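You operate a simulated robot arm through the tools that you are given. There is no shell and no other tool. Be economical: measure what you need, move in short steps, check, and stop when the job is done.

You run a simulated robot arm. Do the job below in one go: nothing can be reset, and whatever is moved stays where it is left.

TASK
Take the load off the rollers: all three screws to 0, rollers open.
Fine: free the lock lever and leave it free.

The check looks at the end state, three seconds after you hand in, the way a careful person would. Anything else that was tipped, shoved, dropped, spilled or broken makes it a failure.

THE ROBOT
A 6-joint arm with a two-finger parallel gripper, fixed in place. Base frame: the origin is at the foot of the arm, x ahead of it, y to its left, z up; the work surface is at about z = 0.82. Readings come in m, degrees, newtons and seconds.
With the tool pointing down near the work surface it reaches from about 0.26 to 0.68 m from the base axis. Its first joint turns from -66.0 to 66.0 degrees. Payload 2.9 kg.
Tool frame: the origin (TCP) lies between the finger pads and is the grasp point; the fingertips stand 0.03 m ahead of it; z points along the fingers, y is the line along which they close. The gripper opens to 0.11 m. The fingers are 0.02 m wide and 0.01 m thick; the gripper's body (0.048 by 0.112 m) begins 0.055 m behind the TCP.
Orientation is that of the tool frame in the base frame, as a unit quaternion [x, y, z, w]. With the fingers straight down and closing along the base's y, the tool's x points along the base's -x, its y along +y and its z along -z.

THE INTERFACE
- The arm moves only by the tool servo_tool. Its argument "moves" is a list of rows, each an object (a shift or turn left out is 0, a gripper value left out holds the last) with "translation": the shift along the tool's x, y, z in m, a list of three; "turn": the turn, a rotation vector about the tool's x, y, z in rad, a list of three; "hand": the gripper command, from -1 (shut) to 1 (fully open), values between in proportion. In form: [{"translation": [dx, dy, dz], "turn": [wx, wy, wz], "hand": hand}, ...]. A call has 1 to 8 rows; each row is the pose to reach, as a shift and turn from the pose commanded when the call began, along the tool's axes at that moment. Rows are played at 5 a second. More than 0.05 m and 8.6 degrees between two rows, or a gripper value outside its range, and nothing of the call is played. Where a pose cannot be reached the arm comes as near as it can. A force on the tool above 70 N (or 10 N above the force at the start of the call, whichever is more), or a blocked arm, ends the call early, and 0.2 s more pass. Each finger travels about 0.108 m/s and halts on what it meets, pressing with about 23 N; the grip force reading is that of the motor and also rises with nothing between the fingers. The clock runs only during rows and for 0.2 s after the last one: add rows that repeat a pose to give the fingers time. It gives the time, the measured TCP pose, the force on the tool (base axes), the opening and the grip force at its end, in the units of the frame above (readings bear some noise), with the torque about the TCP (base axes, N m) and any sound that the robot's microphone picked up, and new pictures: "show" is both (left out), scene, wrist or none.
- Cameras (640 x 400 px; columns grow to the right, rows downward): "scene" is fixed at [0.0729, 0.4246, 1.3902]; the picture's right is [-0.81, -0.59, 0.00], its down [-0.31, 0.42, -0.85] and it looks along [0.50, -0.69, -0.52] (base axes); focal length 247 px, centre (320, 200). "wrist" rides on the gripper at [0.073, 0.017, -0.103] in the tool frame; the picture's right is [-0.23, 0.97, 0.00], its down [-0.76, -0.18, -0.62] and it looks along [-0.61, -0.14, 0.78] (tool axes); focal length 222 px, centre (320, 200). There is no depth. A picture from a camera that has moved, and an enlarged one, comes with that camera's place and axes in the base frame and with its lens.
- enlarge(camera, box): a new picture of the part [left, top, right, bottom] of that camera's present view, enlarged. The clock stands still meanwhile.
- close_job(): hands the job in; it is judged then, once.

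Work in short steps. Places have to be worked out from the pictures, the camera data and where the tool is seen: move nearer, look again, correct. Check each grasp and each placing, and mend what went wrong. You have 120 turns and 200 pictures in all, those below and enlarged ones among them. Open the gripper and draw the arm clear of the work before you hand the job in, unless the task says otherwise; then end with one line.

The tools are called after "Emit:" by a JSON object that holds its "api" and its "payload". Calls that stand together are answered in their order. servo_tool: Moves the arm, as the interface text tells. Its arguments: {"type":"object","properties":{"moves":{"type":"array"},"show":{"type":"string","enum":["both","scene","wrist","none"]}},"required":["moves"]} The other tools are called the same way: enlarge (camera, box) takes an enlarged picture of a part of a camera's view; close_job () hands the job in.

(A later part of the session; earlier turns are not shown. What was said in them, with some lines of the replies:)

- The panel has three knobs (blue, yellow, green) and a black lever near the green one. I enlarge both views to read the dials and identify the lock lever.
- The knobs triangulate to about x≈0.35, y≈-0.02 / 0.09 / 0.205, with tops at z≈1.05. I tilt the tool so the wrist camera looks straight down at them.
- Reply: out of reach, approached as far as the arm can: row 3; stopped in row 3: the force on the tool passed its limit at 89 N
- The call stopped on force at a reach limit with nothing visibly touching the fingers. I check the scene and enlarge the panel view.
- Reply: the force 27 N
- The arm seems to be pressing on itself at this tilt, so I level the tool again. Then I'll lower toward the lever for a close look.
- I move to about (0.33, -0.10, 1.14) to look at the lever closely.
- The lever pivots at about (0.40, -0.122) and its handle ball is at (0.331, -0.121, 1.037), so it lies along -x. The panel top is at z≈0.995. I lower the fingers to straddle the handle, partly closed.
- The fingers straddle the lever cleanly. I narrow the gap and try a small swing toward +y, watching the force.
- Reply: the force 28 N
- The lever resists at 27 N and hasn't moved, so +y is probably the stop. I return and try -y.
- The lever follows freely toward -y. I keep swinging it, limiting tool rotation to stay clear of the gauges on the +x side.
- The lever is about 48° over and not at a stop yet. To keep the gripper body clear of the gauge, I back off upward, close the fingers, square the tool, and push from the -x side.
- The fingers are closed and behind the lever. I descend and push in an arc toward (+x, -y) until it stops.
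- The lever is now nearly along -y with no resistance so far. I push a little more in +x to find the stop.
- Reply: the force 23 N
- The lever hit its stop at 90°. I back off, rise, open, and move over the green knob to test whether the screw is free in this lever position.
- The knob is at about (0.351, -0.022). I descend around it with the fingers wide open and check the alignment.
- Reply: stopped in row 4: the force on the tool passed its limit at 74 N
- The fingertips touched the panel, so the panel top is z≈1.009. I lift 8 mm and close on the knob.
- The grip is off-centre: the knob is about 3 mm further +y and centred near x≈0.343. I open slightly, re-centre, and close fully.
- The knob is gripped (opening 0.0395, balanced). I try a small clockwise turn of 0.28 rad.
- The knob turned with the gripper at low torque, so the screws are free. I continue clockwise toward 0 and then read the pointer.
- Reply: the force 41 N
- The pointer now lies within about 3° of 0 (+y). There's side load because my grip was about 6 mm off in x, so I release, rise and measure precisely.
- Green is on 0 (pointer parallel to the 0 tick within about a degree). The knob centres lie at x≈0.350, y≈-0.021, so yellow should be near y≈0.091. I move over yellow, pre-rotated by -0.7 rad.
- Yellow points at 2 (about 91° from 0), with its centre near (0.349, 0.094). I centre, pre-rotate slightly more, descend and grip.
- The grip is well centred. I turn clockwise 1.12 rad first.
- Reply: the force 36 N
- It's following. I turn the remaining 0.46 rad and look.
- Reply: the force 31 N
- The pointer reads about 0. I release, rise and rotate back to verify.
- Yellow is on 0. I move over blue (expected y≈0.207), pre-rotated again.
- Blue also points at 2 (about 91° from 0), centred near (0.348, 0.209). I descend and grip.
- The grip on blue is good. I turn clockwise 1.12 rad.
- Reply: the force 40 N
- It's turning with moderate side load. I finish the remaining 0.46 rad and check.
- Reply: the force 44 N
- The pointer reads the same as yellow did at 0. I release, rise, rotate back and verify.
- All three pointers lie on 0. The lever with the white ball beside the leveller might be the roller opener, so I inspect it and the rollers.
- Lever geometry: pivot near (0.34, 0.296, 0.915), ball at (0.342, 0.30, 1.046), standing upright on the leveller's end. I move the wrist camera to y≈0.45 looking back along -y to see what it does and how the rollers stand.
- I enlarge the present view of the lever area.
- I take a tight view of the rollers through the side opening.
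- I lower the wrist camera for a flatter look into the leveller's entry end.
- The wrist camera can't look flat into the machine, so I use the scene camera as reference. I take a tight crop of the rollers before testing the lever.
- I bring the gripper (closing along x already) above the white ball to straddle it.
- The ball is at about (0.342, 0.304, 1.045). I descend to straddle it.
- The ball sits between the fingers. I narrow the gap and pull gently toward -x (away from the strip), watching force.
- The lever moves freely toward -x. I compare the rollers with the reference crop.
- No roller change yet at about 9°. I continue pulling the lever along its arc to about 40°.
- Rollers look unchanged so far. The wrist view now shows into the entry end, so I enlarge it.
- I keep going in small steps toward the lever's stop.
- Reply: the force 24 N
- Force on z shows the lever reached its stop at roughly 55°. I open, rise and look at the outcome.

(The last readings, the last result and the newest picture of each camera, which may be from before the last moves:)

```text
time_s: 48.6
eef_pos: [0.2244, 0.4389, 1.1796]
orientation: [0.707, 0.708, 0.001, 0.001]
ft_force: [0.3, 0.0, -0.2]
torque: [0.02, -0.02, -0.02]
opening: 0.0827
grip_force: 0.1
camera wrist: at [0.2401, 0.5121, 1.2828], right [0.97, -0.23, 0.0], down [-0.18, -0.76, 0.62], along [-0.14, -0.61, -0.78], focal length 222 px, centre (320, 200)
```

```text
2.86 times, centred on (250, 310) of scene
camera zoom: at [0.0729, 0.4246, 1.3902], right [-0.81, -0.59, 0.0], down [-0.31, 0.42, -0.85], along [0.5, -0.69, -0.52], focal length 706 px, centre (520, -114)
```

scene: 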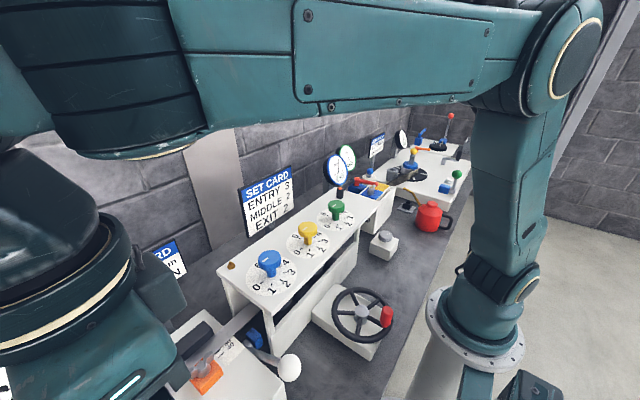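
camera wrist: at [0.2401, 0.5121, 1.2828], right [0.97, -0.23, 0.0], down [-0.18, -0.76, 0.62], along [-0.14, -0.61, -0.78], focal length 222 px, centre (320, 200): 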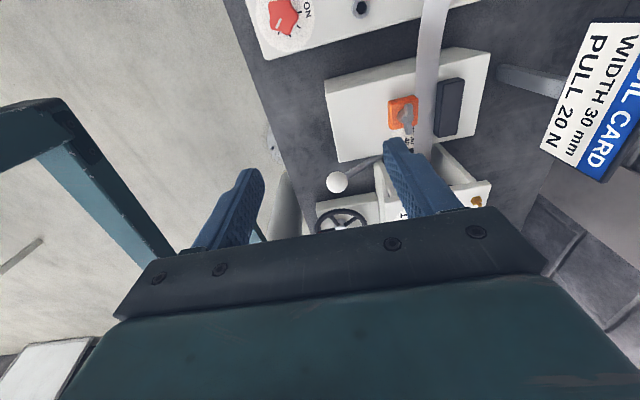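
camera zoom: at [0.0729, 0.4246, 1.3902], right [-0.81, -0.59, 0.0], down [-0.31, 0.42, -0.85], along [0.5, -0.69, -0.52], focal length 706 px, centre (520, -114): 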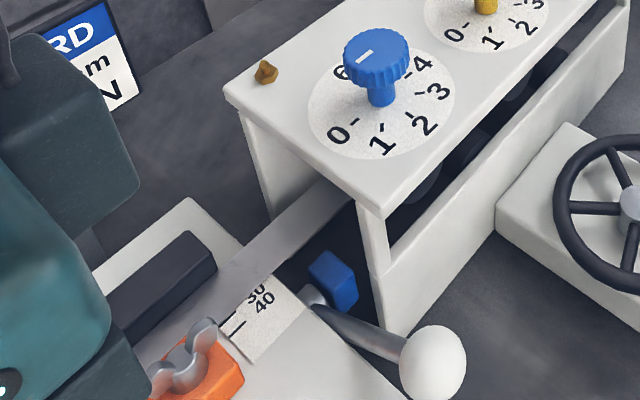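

The lever stays down at its stop, nearly along -x. I check the gauges for any sign of roller state.

Emit:
{"api": "enlarge", "payload": {"camera": "scene", "box": [315, 130, 375, 200]}}

Emit:
{"api": "enlarge", "payload": {"camera": "scene", "box": [210, 160, 410, 360]}}

```text
5.71 times, centred on (345, 165) of scene
camera zoom: at [0.0729, 0.4246, 1.3902], right [-0.81, -0.59, 0.0], down [-0.31, 0.42, -0.85], along [0.5, -0.69, -0.52], focal length 1412 px, centre (177, 400)
```

zoom: 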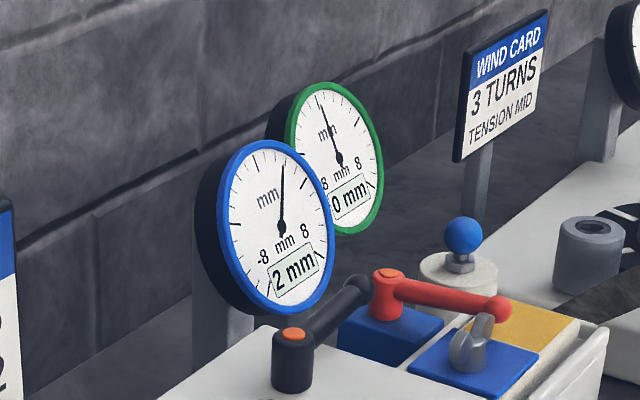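

```text
2.00 times, centred on (310, 260) of scene
camera zoom: at [0.0729, 0.4246, 1.3902], right [-0.81, -0.59, 0.0], down [-0.31, 0.42, -0.85], along [0.5, -0.69, -0.52], focal length 494 px, centre (340, 80)
```

zoom: 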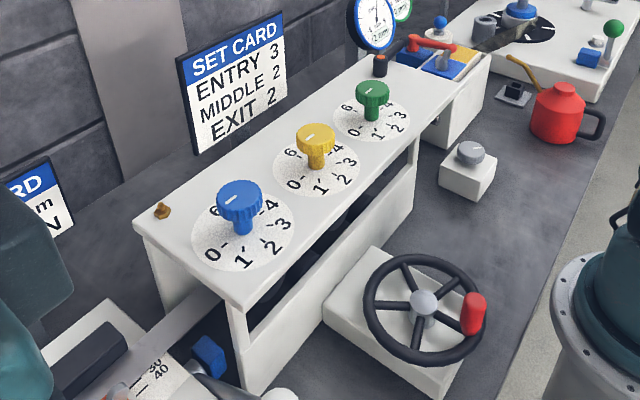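

The rollers don't visibly animate. I look closely at the lever's pivot and entry end for any marking of open or closed.

Emit:
{"api": "servo_tool", "payload": {"moves": [{"translation": [-0.02, 0.025, 0.02], "hand": 1}, {"translation": [-0.04, 0.05, 0.04], "hand": 1}, {"translation": [-0.06, 0.075, 0.06], "hand": 1}, {"translation": [-0.079, 0.1, 0.085], "hand": 1}, {"translation": [-0.079, 0.1, 0.085], "hand": 1}], "show": "wrist"}}

Emit:
{"api": "enlarge", "payload": {"camera": "wrist", "box": [230, 90, 400, 220]}}

```text
time_s: 49.8
eef_pos: [0.3253, 0.3595, 1.0948]
orientation: [0.706, 0.708, 0.001, 0.001]
ft_force: [-1.0, 0.1, 0.8]
torque: [-0.03, 0.02, 0.0]
opening: 0.1101
grip_force: 0.1
camera wrist: at [0.3414, 0.4314, 1.1979], right [0.97, -0.23, 0.0], down [-0.18, -0.76, 0.62], along [-0.14, -0.61, -0.78], focal length 222 px, centre (320, 200)
```

wrist: 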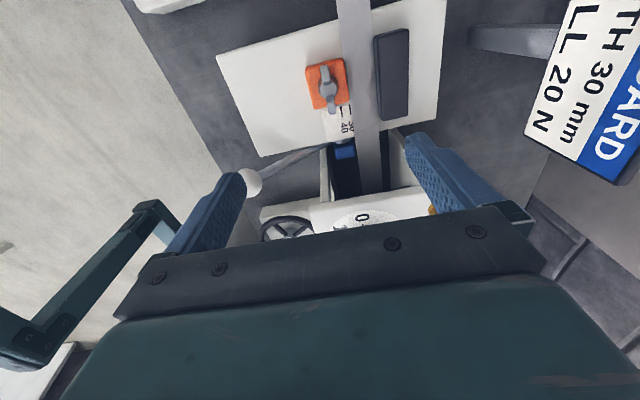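

```text
3.08 times, centred on (315, 155) of wrist
camera zoom: at [0.3414, 0.4314, 1.1979], right [0.97, -0.23, 0.0], down [-0.18, -0.76, 0.62], along [-0.14, -0.61, -0.78], focal length 684 px, centre (335, 338)
```

zoom: 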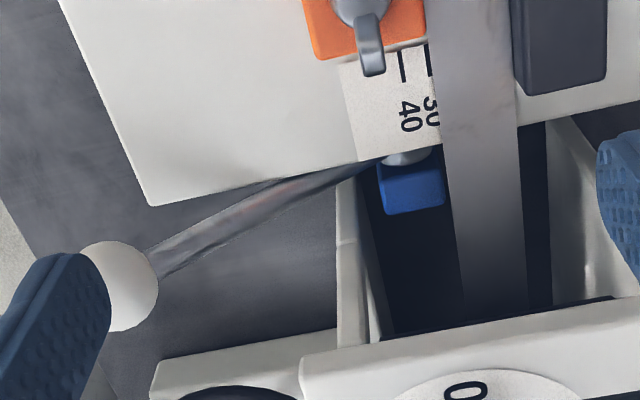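

No label is visible. I tilt the tool back to get a flat look under the panel at the roller gap, staying above the guide.

Emit:
{"api": "servo_tool", "payload": {"moves": [{"translation": [0.01, 0.005, 0], "turn": [0, -0.14, 0]}, {"translation": [0.02, 0.01, 0.01], "turn": [0, -0.28, 0]}, {"translation": [0.03, 0.015, 0.02], "turn": [0, -0.42, 0]}, {"translation": [0.04, 0.02, 0.03], "turn": [0, -0.56, 0]}, {"translation": [0.045, 0.025, 0.04], "turn": [0, -0.7, 0]}, {"translation": [0.05, 0.03, 0.05], "turn": [0, -0.84, 0]}, {"translation": [0.05, 0.03, 0.05], "turn": [0, -0.84, 0]}]}}

Emit:
{"api": "enlarge", "payload": {"camera": "wrist", "box": [240, 60, 400, 200]}}

```text
time_s: 51.0
eef_pos: [0.3003, 0.3261, 0.9918]
orientation: [0.672, 0.672, -0.208, 0.23]
ft_force: [17.0, 8.3, 14.9]
torque: [-0.08, 0.44, -0.17]
opening: 0.101
grip_force: 0.0
out of reach, approached as far as the arm can: row 2, 3, 4, 5, 6
stopped in row 6: the force on the tool passed its limit at 107 N (the readings are from after the stop); the commanded pose is now the measured one
camera wrist: at [0.3144, 0.4455, 1.0335], right [0.97, -0.17, 0.16], down [-0.2, -0.25, 0.95], along [-0.12, -0.95, -0.28], focal length 222 px, centre (320, 200)
```

scene: 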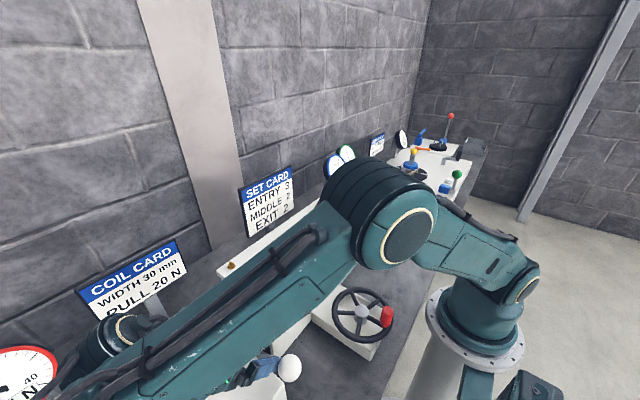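
wrist: 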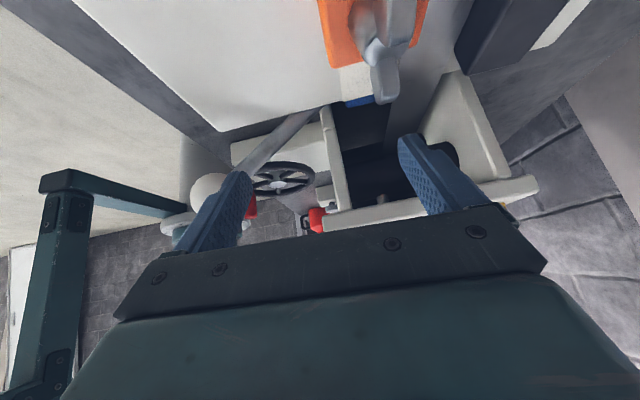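

```text
2.86 times, centred on (320, 130) of wrist
camera zoom: at [0.3144, 0.4455, 1.0335], right [0.97, -0.17, 0.16], down [-0.2, -0.25, 0.95], along [-0.12, -0.95, -0.28], focal length 635 px, centre (320, 400)
```

zoom: 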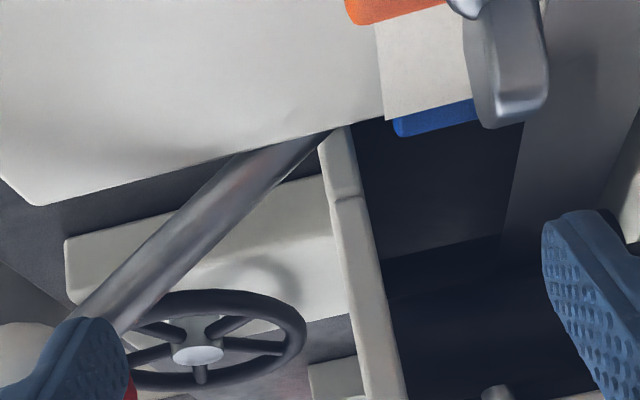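

The arm strayed lower than intended and touched something. Before withdrawing I grab this inside view; then I'll retreat straight up.

Emit:
{"api": "enlarge", "payload": {"camera": "wrist", "box": [310, 80, 470, 220]}}

Emit:
{"api": "servo_tool", "payload": {"moves": [{"translation": [-0.012, 0.0006, -0.016], "hand": 0.8}, {"translation": [-0.0235, 0.0012, -0.0322], "hand": 0.8}, {"translation": [-0.0353, 0.0018, -0.0484], "hand": 0.8}, {"translation": [-0.047, 0.0024, -0.0645], "hand": 0.8}, {"translation": [-0.059, 0.003, -0.081], "hand": 0.8}]}}

```text
2.86 times, centred on (390, 150) of wrist
camera zoom: at [0.3144, 0.4455, 1.0335], right [0.97, -0.17, 0.16], down [-0.2, -0.25, 0.95], along [-0.12, -0.95, -0.28], focal length 635 px, centre (120, 343)
```

zoom: 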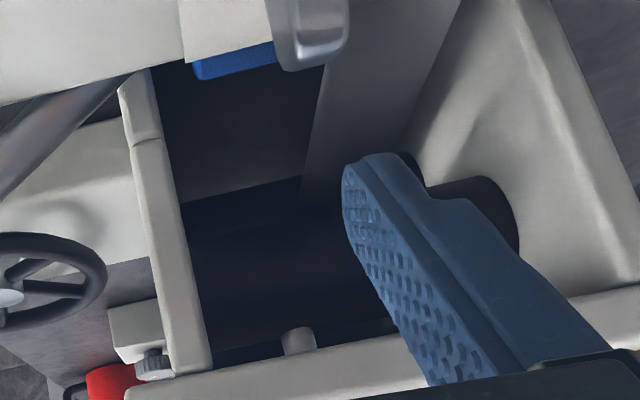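

```text
time_s: 52.2
eef_pos: [0.2777, 0.2954, 1.0335]
orientation: [0.671, 0.672, -0.211, 0.23]
ft_force: [-0.3, -0.3, -0.2]
torque: [0.05, 0.01, 0.0]
opening: 0.0988
grip_force: 0.0
out of reach, approached as far as the arm can: row 1, 2, 3, 4, 5
camera wrist: at [0.2922, 0.415, 1.0745], right [0.97, -0.17, 0.16], down [-0.2, -0.25, 0.95], along [-0.12, -0.95, -0.28], focal length 222 px, centre (320, 200)
```

scene: 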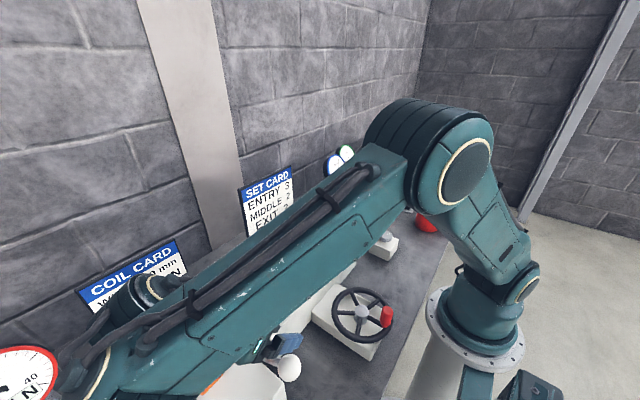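
wrist: 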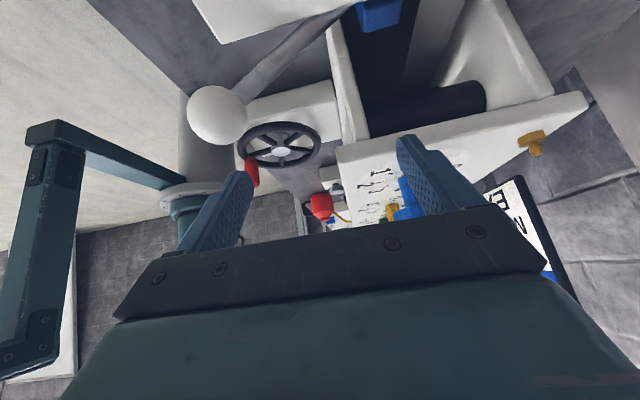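

The tilt is at the arm's limit, so I unwind it while heading upward.

Emit:
{"api": "servo_tool", "payload": {"moves": [{"translation": [-0.01, 0, -0.012], "turn": [0, 0.14, 0], "hand": 0.8}, {"translation": [-0.02, 0, -0.024], "turn": [0, 0.28, 0], "hand": 0.8}, {"translation": [-0.02, 0, -0.03], "turn": [0, 0.42, 0], "hand": 0.8}, {"translation": [-0.02, 0, -0.04], "turn": [0, 0.56, 0], "hand": 0.8}, {"translation": [-0.02, 0, -0.05], "turn": [0, 0.63, 0], "hand": 0.8}, {"translation": [-0.02, 0, -0.05], "turn": [0, 0.63, 0], "hand": 0.8}]}}

Emit:
{"api": "enlarge", "payload": {"camera": "wrist", "box": [200, 40, 420, 220]}}

```text
time_s: 53.6
eef_pos: [0.2749, 0.306, 1.0858]
orientation: [0.704, 0.71, 0.008, 0.01]
ft_force: [0.7, -1.0, 0.0]
torque: [0.0, 0.0, 0.02]
opening: 0.0994
grip_force: 0.1
camera wrist: at [0.288, 0.3795, 1.1891], right [0.98, -0.22, 0.03], down [-0.19, -0.76, 0.62], along [-0.12, -0.61, -0.78], focal length 222 px, centre (320, 200)
```

scene: 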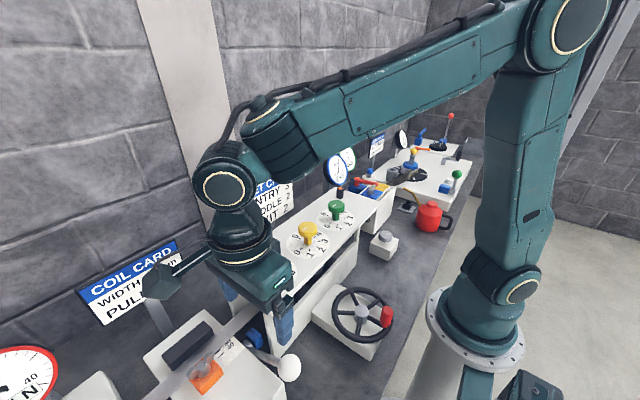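
wrist: 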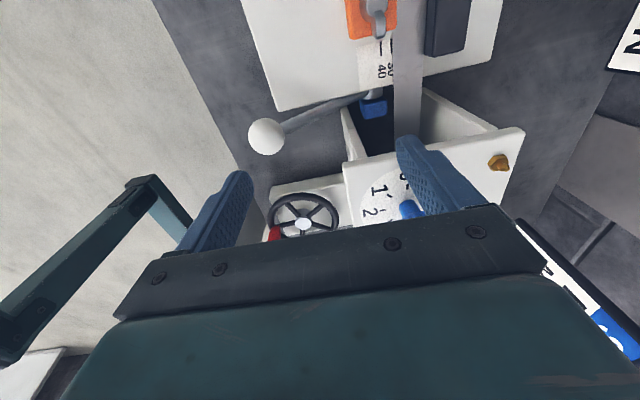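

```text
2.22 times, centred on (310, 130) of wrist
camera zoom: at [0.288, 0.3795, 1.1891], right [0.98, -0.22, 0.03], down [-0.19, -0.76, 0.62], along [-0.12, -0.61, -0.78], focal length 494 px, centre (342, 356)
```

zoom: 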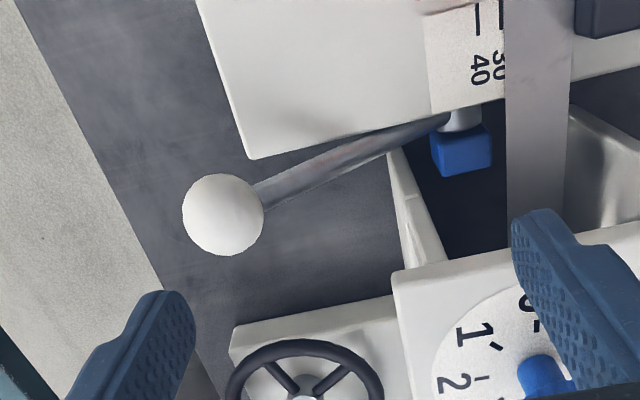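

Nothing is disturbed and the lever is still at roughly 60-64°. To be sure it's at its stop, I close the fingers and press the ball down gently.

Emit:
{"api": "servo_tool", "payload": {"moves": [{"translation": [-0.001, -0.015, 0], "hand": -1}, {"translation": [-0.002, -0.03, 0], "hand": -1}, {"translation": [-0.003, -0.045, 0], "hand": -1}, {"translation": [-0.004, -0.056, 0.01], "hand": -1}, {"translation": [-0.004, -0.056, 0.03], "hand": -1}, {"translation": [-0.004, -0.056, 0.045], "hand": -1}, {"translation": [-0.004, -0.056, 0.055], "hand": -1}, {"translation": [-0.004, -0.056, 0.062], "hand": -1}]}}

```text
time_s: 55.4
eef_pos: [0.22, 0.3032, 1.0227]
orientation: [0.703, 0.711, 0.008, 0.01]
ft_force: [-0.3, 0.1, -0.5]
torque: [0.03, -0.01, -0.02]
opening: 0.0
grip_force: 23.1
camera wrist: at [0.2328, 0.3753, 1.126], right [0.98, -0.22, 0.03], down [-0.19, -0.76, 0.62], along [-0.12, -0.61, -0.78], focal length 222 px, centre (320, 200)
```

scene: 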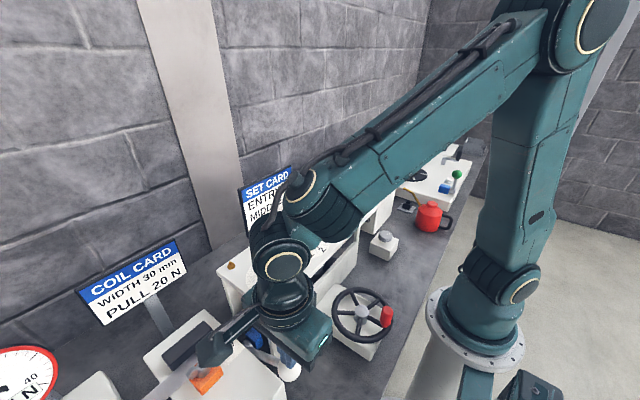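
wrist: 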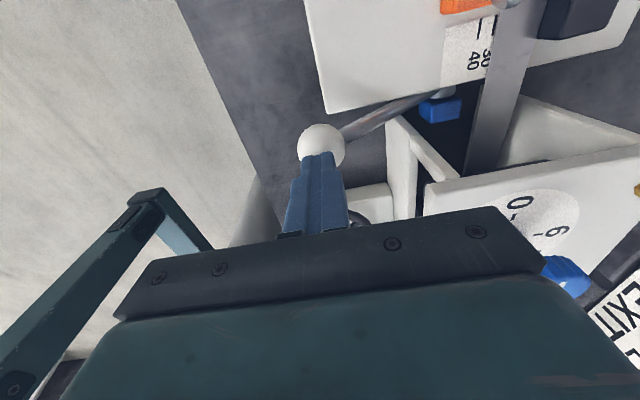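

Fingertips are just above the ball. I press down in small steps, watching the force.

Emit:
{"api": "servo_tool", "payload": {"moves": [{"translation": [0.002, 0, 0.004]}, {"translation": [0.002, 0, 0.008]}, {"translation": [0.002, 0, 0.012]}, {"translation": [0.002, 0, 0.016]}, {"translation": [0.002, 0, 0.018]}], "show": "wrist"}}

```text
time_s: 56.0
eef_pos: [0.2197, 0.3032, 1.0218]
orientation: [0.704, 0.71, 0.01, 0.011]
ft_force: [-3.2, -6.1, 18.5]
torque: [-0.21, 0.06, 0.02]
opening: 0.0
grip_force: 22.9
stopped in row 3: the force on the tool passed its limit at 79 N (the readings are from after the stop); the commanded pose is now the measured one
camera wrist: at [0.233, 0.3763, 1.1254], right [0.98, -0.22, 0.03], down [-0.19, -0.76, 0.62], along [-0.11, -0.61, -0.79], focal length 222 px, centre (320, 200)
```

wrist: 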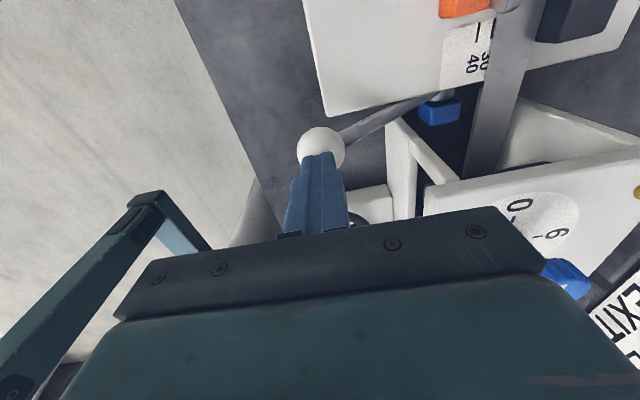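

The lever is firmly on its stop. I rise and draw clear, opening the gripper.

Emit:
{"api": "servo_tool", "payload": {"moves": [{"translation": [0, 0, -0.03], "hand": -1}, {"translation": [0, 0, -0.07], "hand": 0}, {"translation": [0, 0, -0.11], "hand": 1}, {"translation": [0, 0.01, -0.15], "hand": 1}, {"translation": [0, 0.03, -0.19], "hand": 1}, {"translation": [0, 0.06, -0.23], "hand": 1}, {"translation": [0, 0.06, -0.26], "hand": 1}, {"translation": [0, 0.06, -0.26], "hand": 1}]}}

Emit:
{"api": "enlarge", "payload": {"camera": "scene", "box": [210, 160, 410, 390]}}

Emit:
{"api": "enlarge", "payload": {"camera": "scene", "box": [310, 100, 490, 260]}}

```text
time_s: 57.9
eef_pos: [0.2714, 0.3038, 1.28]
orientation: [0.704, 0.71, 0.009, 0.011]
ft_force: [0.5, -0.3, -0.3]
torque: [-0.01, 0.02, 0.02]
opening: 0.1099
grip_force: 0.1
out of reach, approached as far as the arm can: row 6
camera wrist: at [0.2855, 0.3758, 1.3845], right [0.98, -0.22, 0.03], down [-0.19, -0.76, 0.62], along [-0.11, -0.61, -0.79], focal length 222 px, centre (320, 200)
```

scene: 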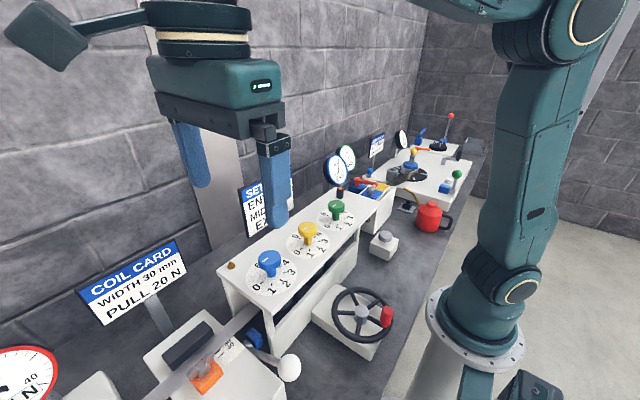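
wrist: 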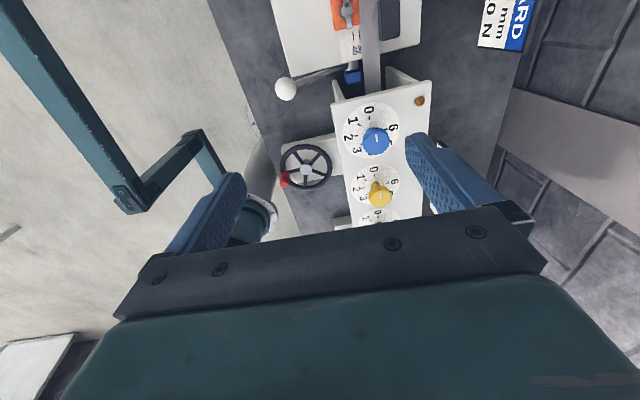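

```text
1.74 times, centred on (310, 275) of scene
camera zoom: at [0.0729, 0.4246, 1.3902], right [-0.81, -0.59, 0.0], down [-0.31, 0.42, -0.85], along [0.5, -0.69, -0.52], focal length 430 px, centre (337, 70)
```

zoom: 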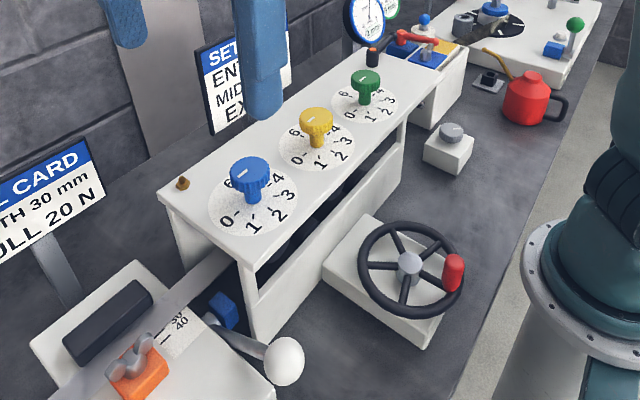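

```text
2.50 times, centred on (400, 180) of scene
camera zoom: at [0.0729, 0.4246, 1.3902], right [-0.81, -0.59, 0.0], down [-0.31, 0.42, -0.85], along [0.5, -0.69, -0.52], focal length 618 px, centre (120, 250)
```

zoom: 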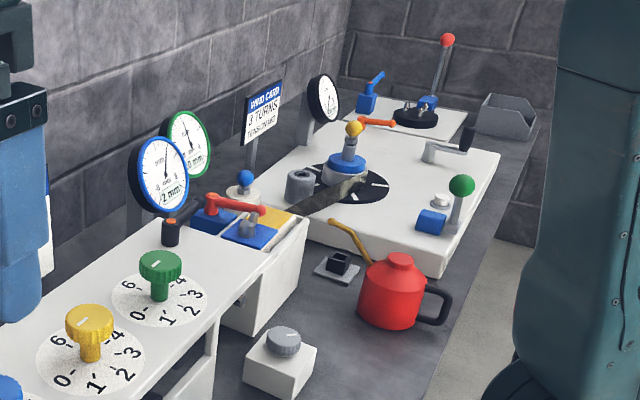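

All three screws read 0, the lock lever is on its free stop, and the roller lever is down on its stop. Nothing else looks disturbed, and the arm is clear with the gripper open, so I hand in.

Emit:
{"api": "close_job", "payload": {}}

```text
The job is handed in.
```

I set all three screws to 0, left the lock lever free and pulled the white-ball lever down to its stop to open the rollers. I'm not certain about the rollers: nothing was labelled and they didn't visibly move, so treating that lever as the roller opener is my inference. While I was trying to see the roller gap, the arm bumped something at about 107 N, but nothing looked disturbed afterwards.
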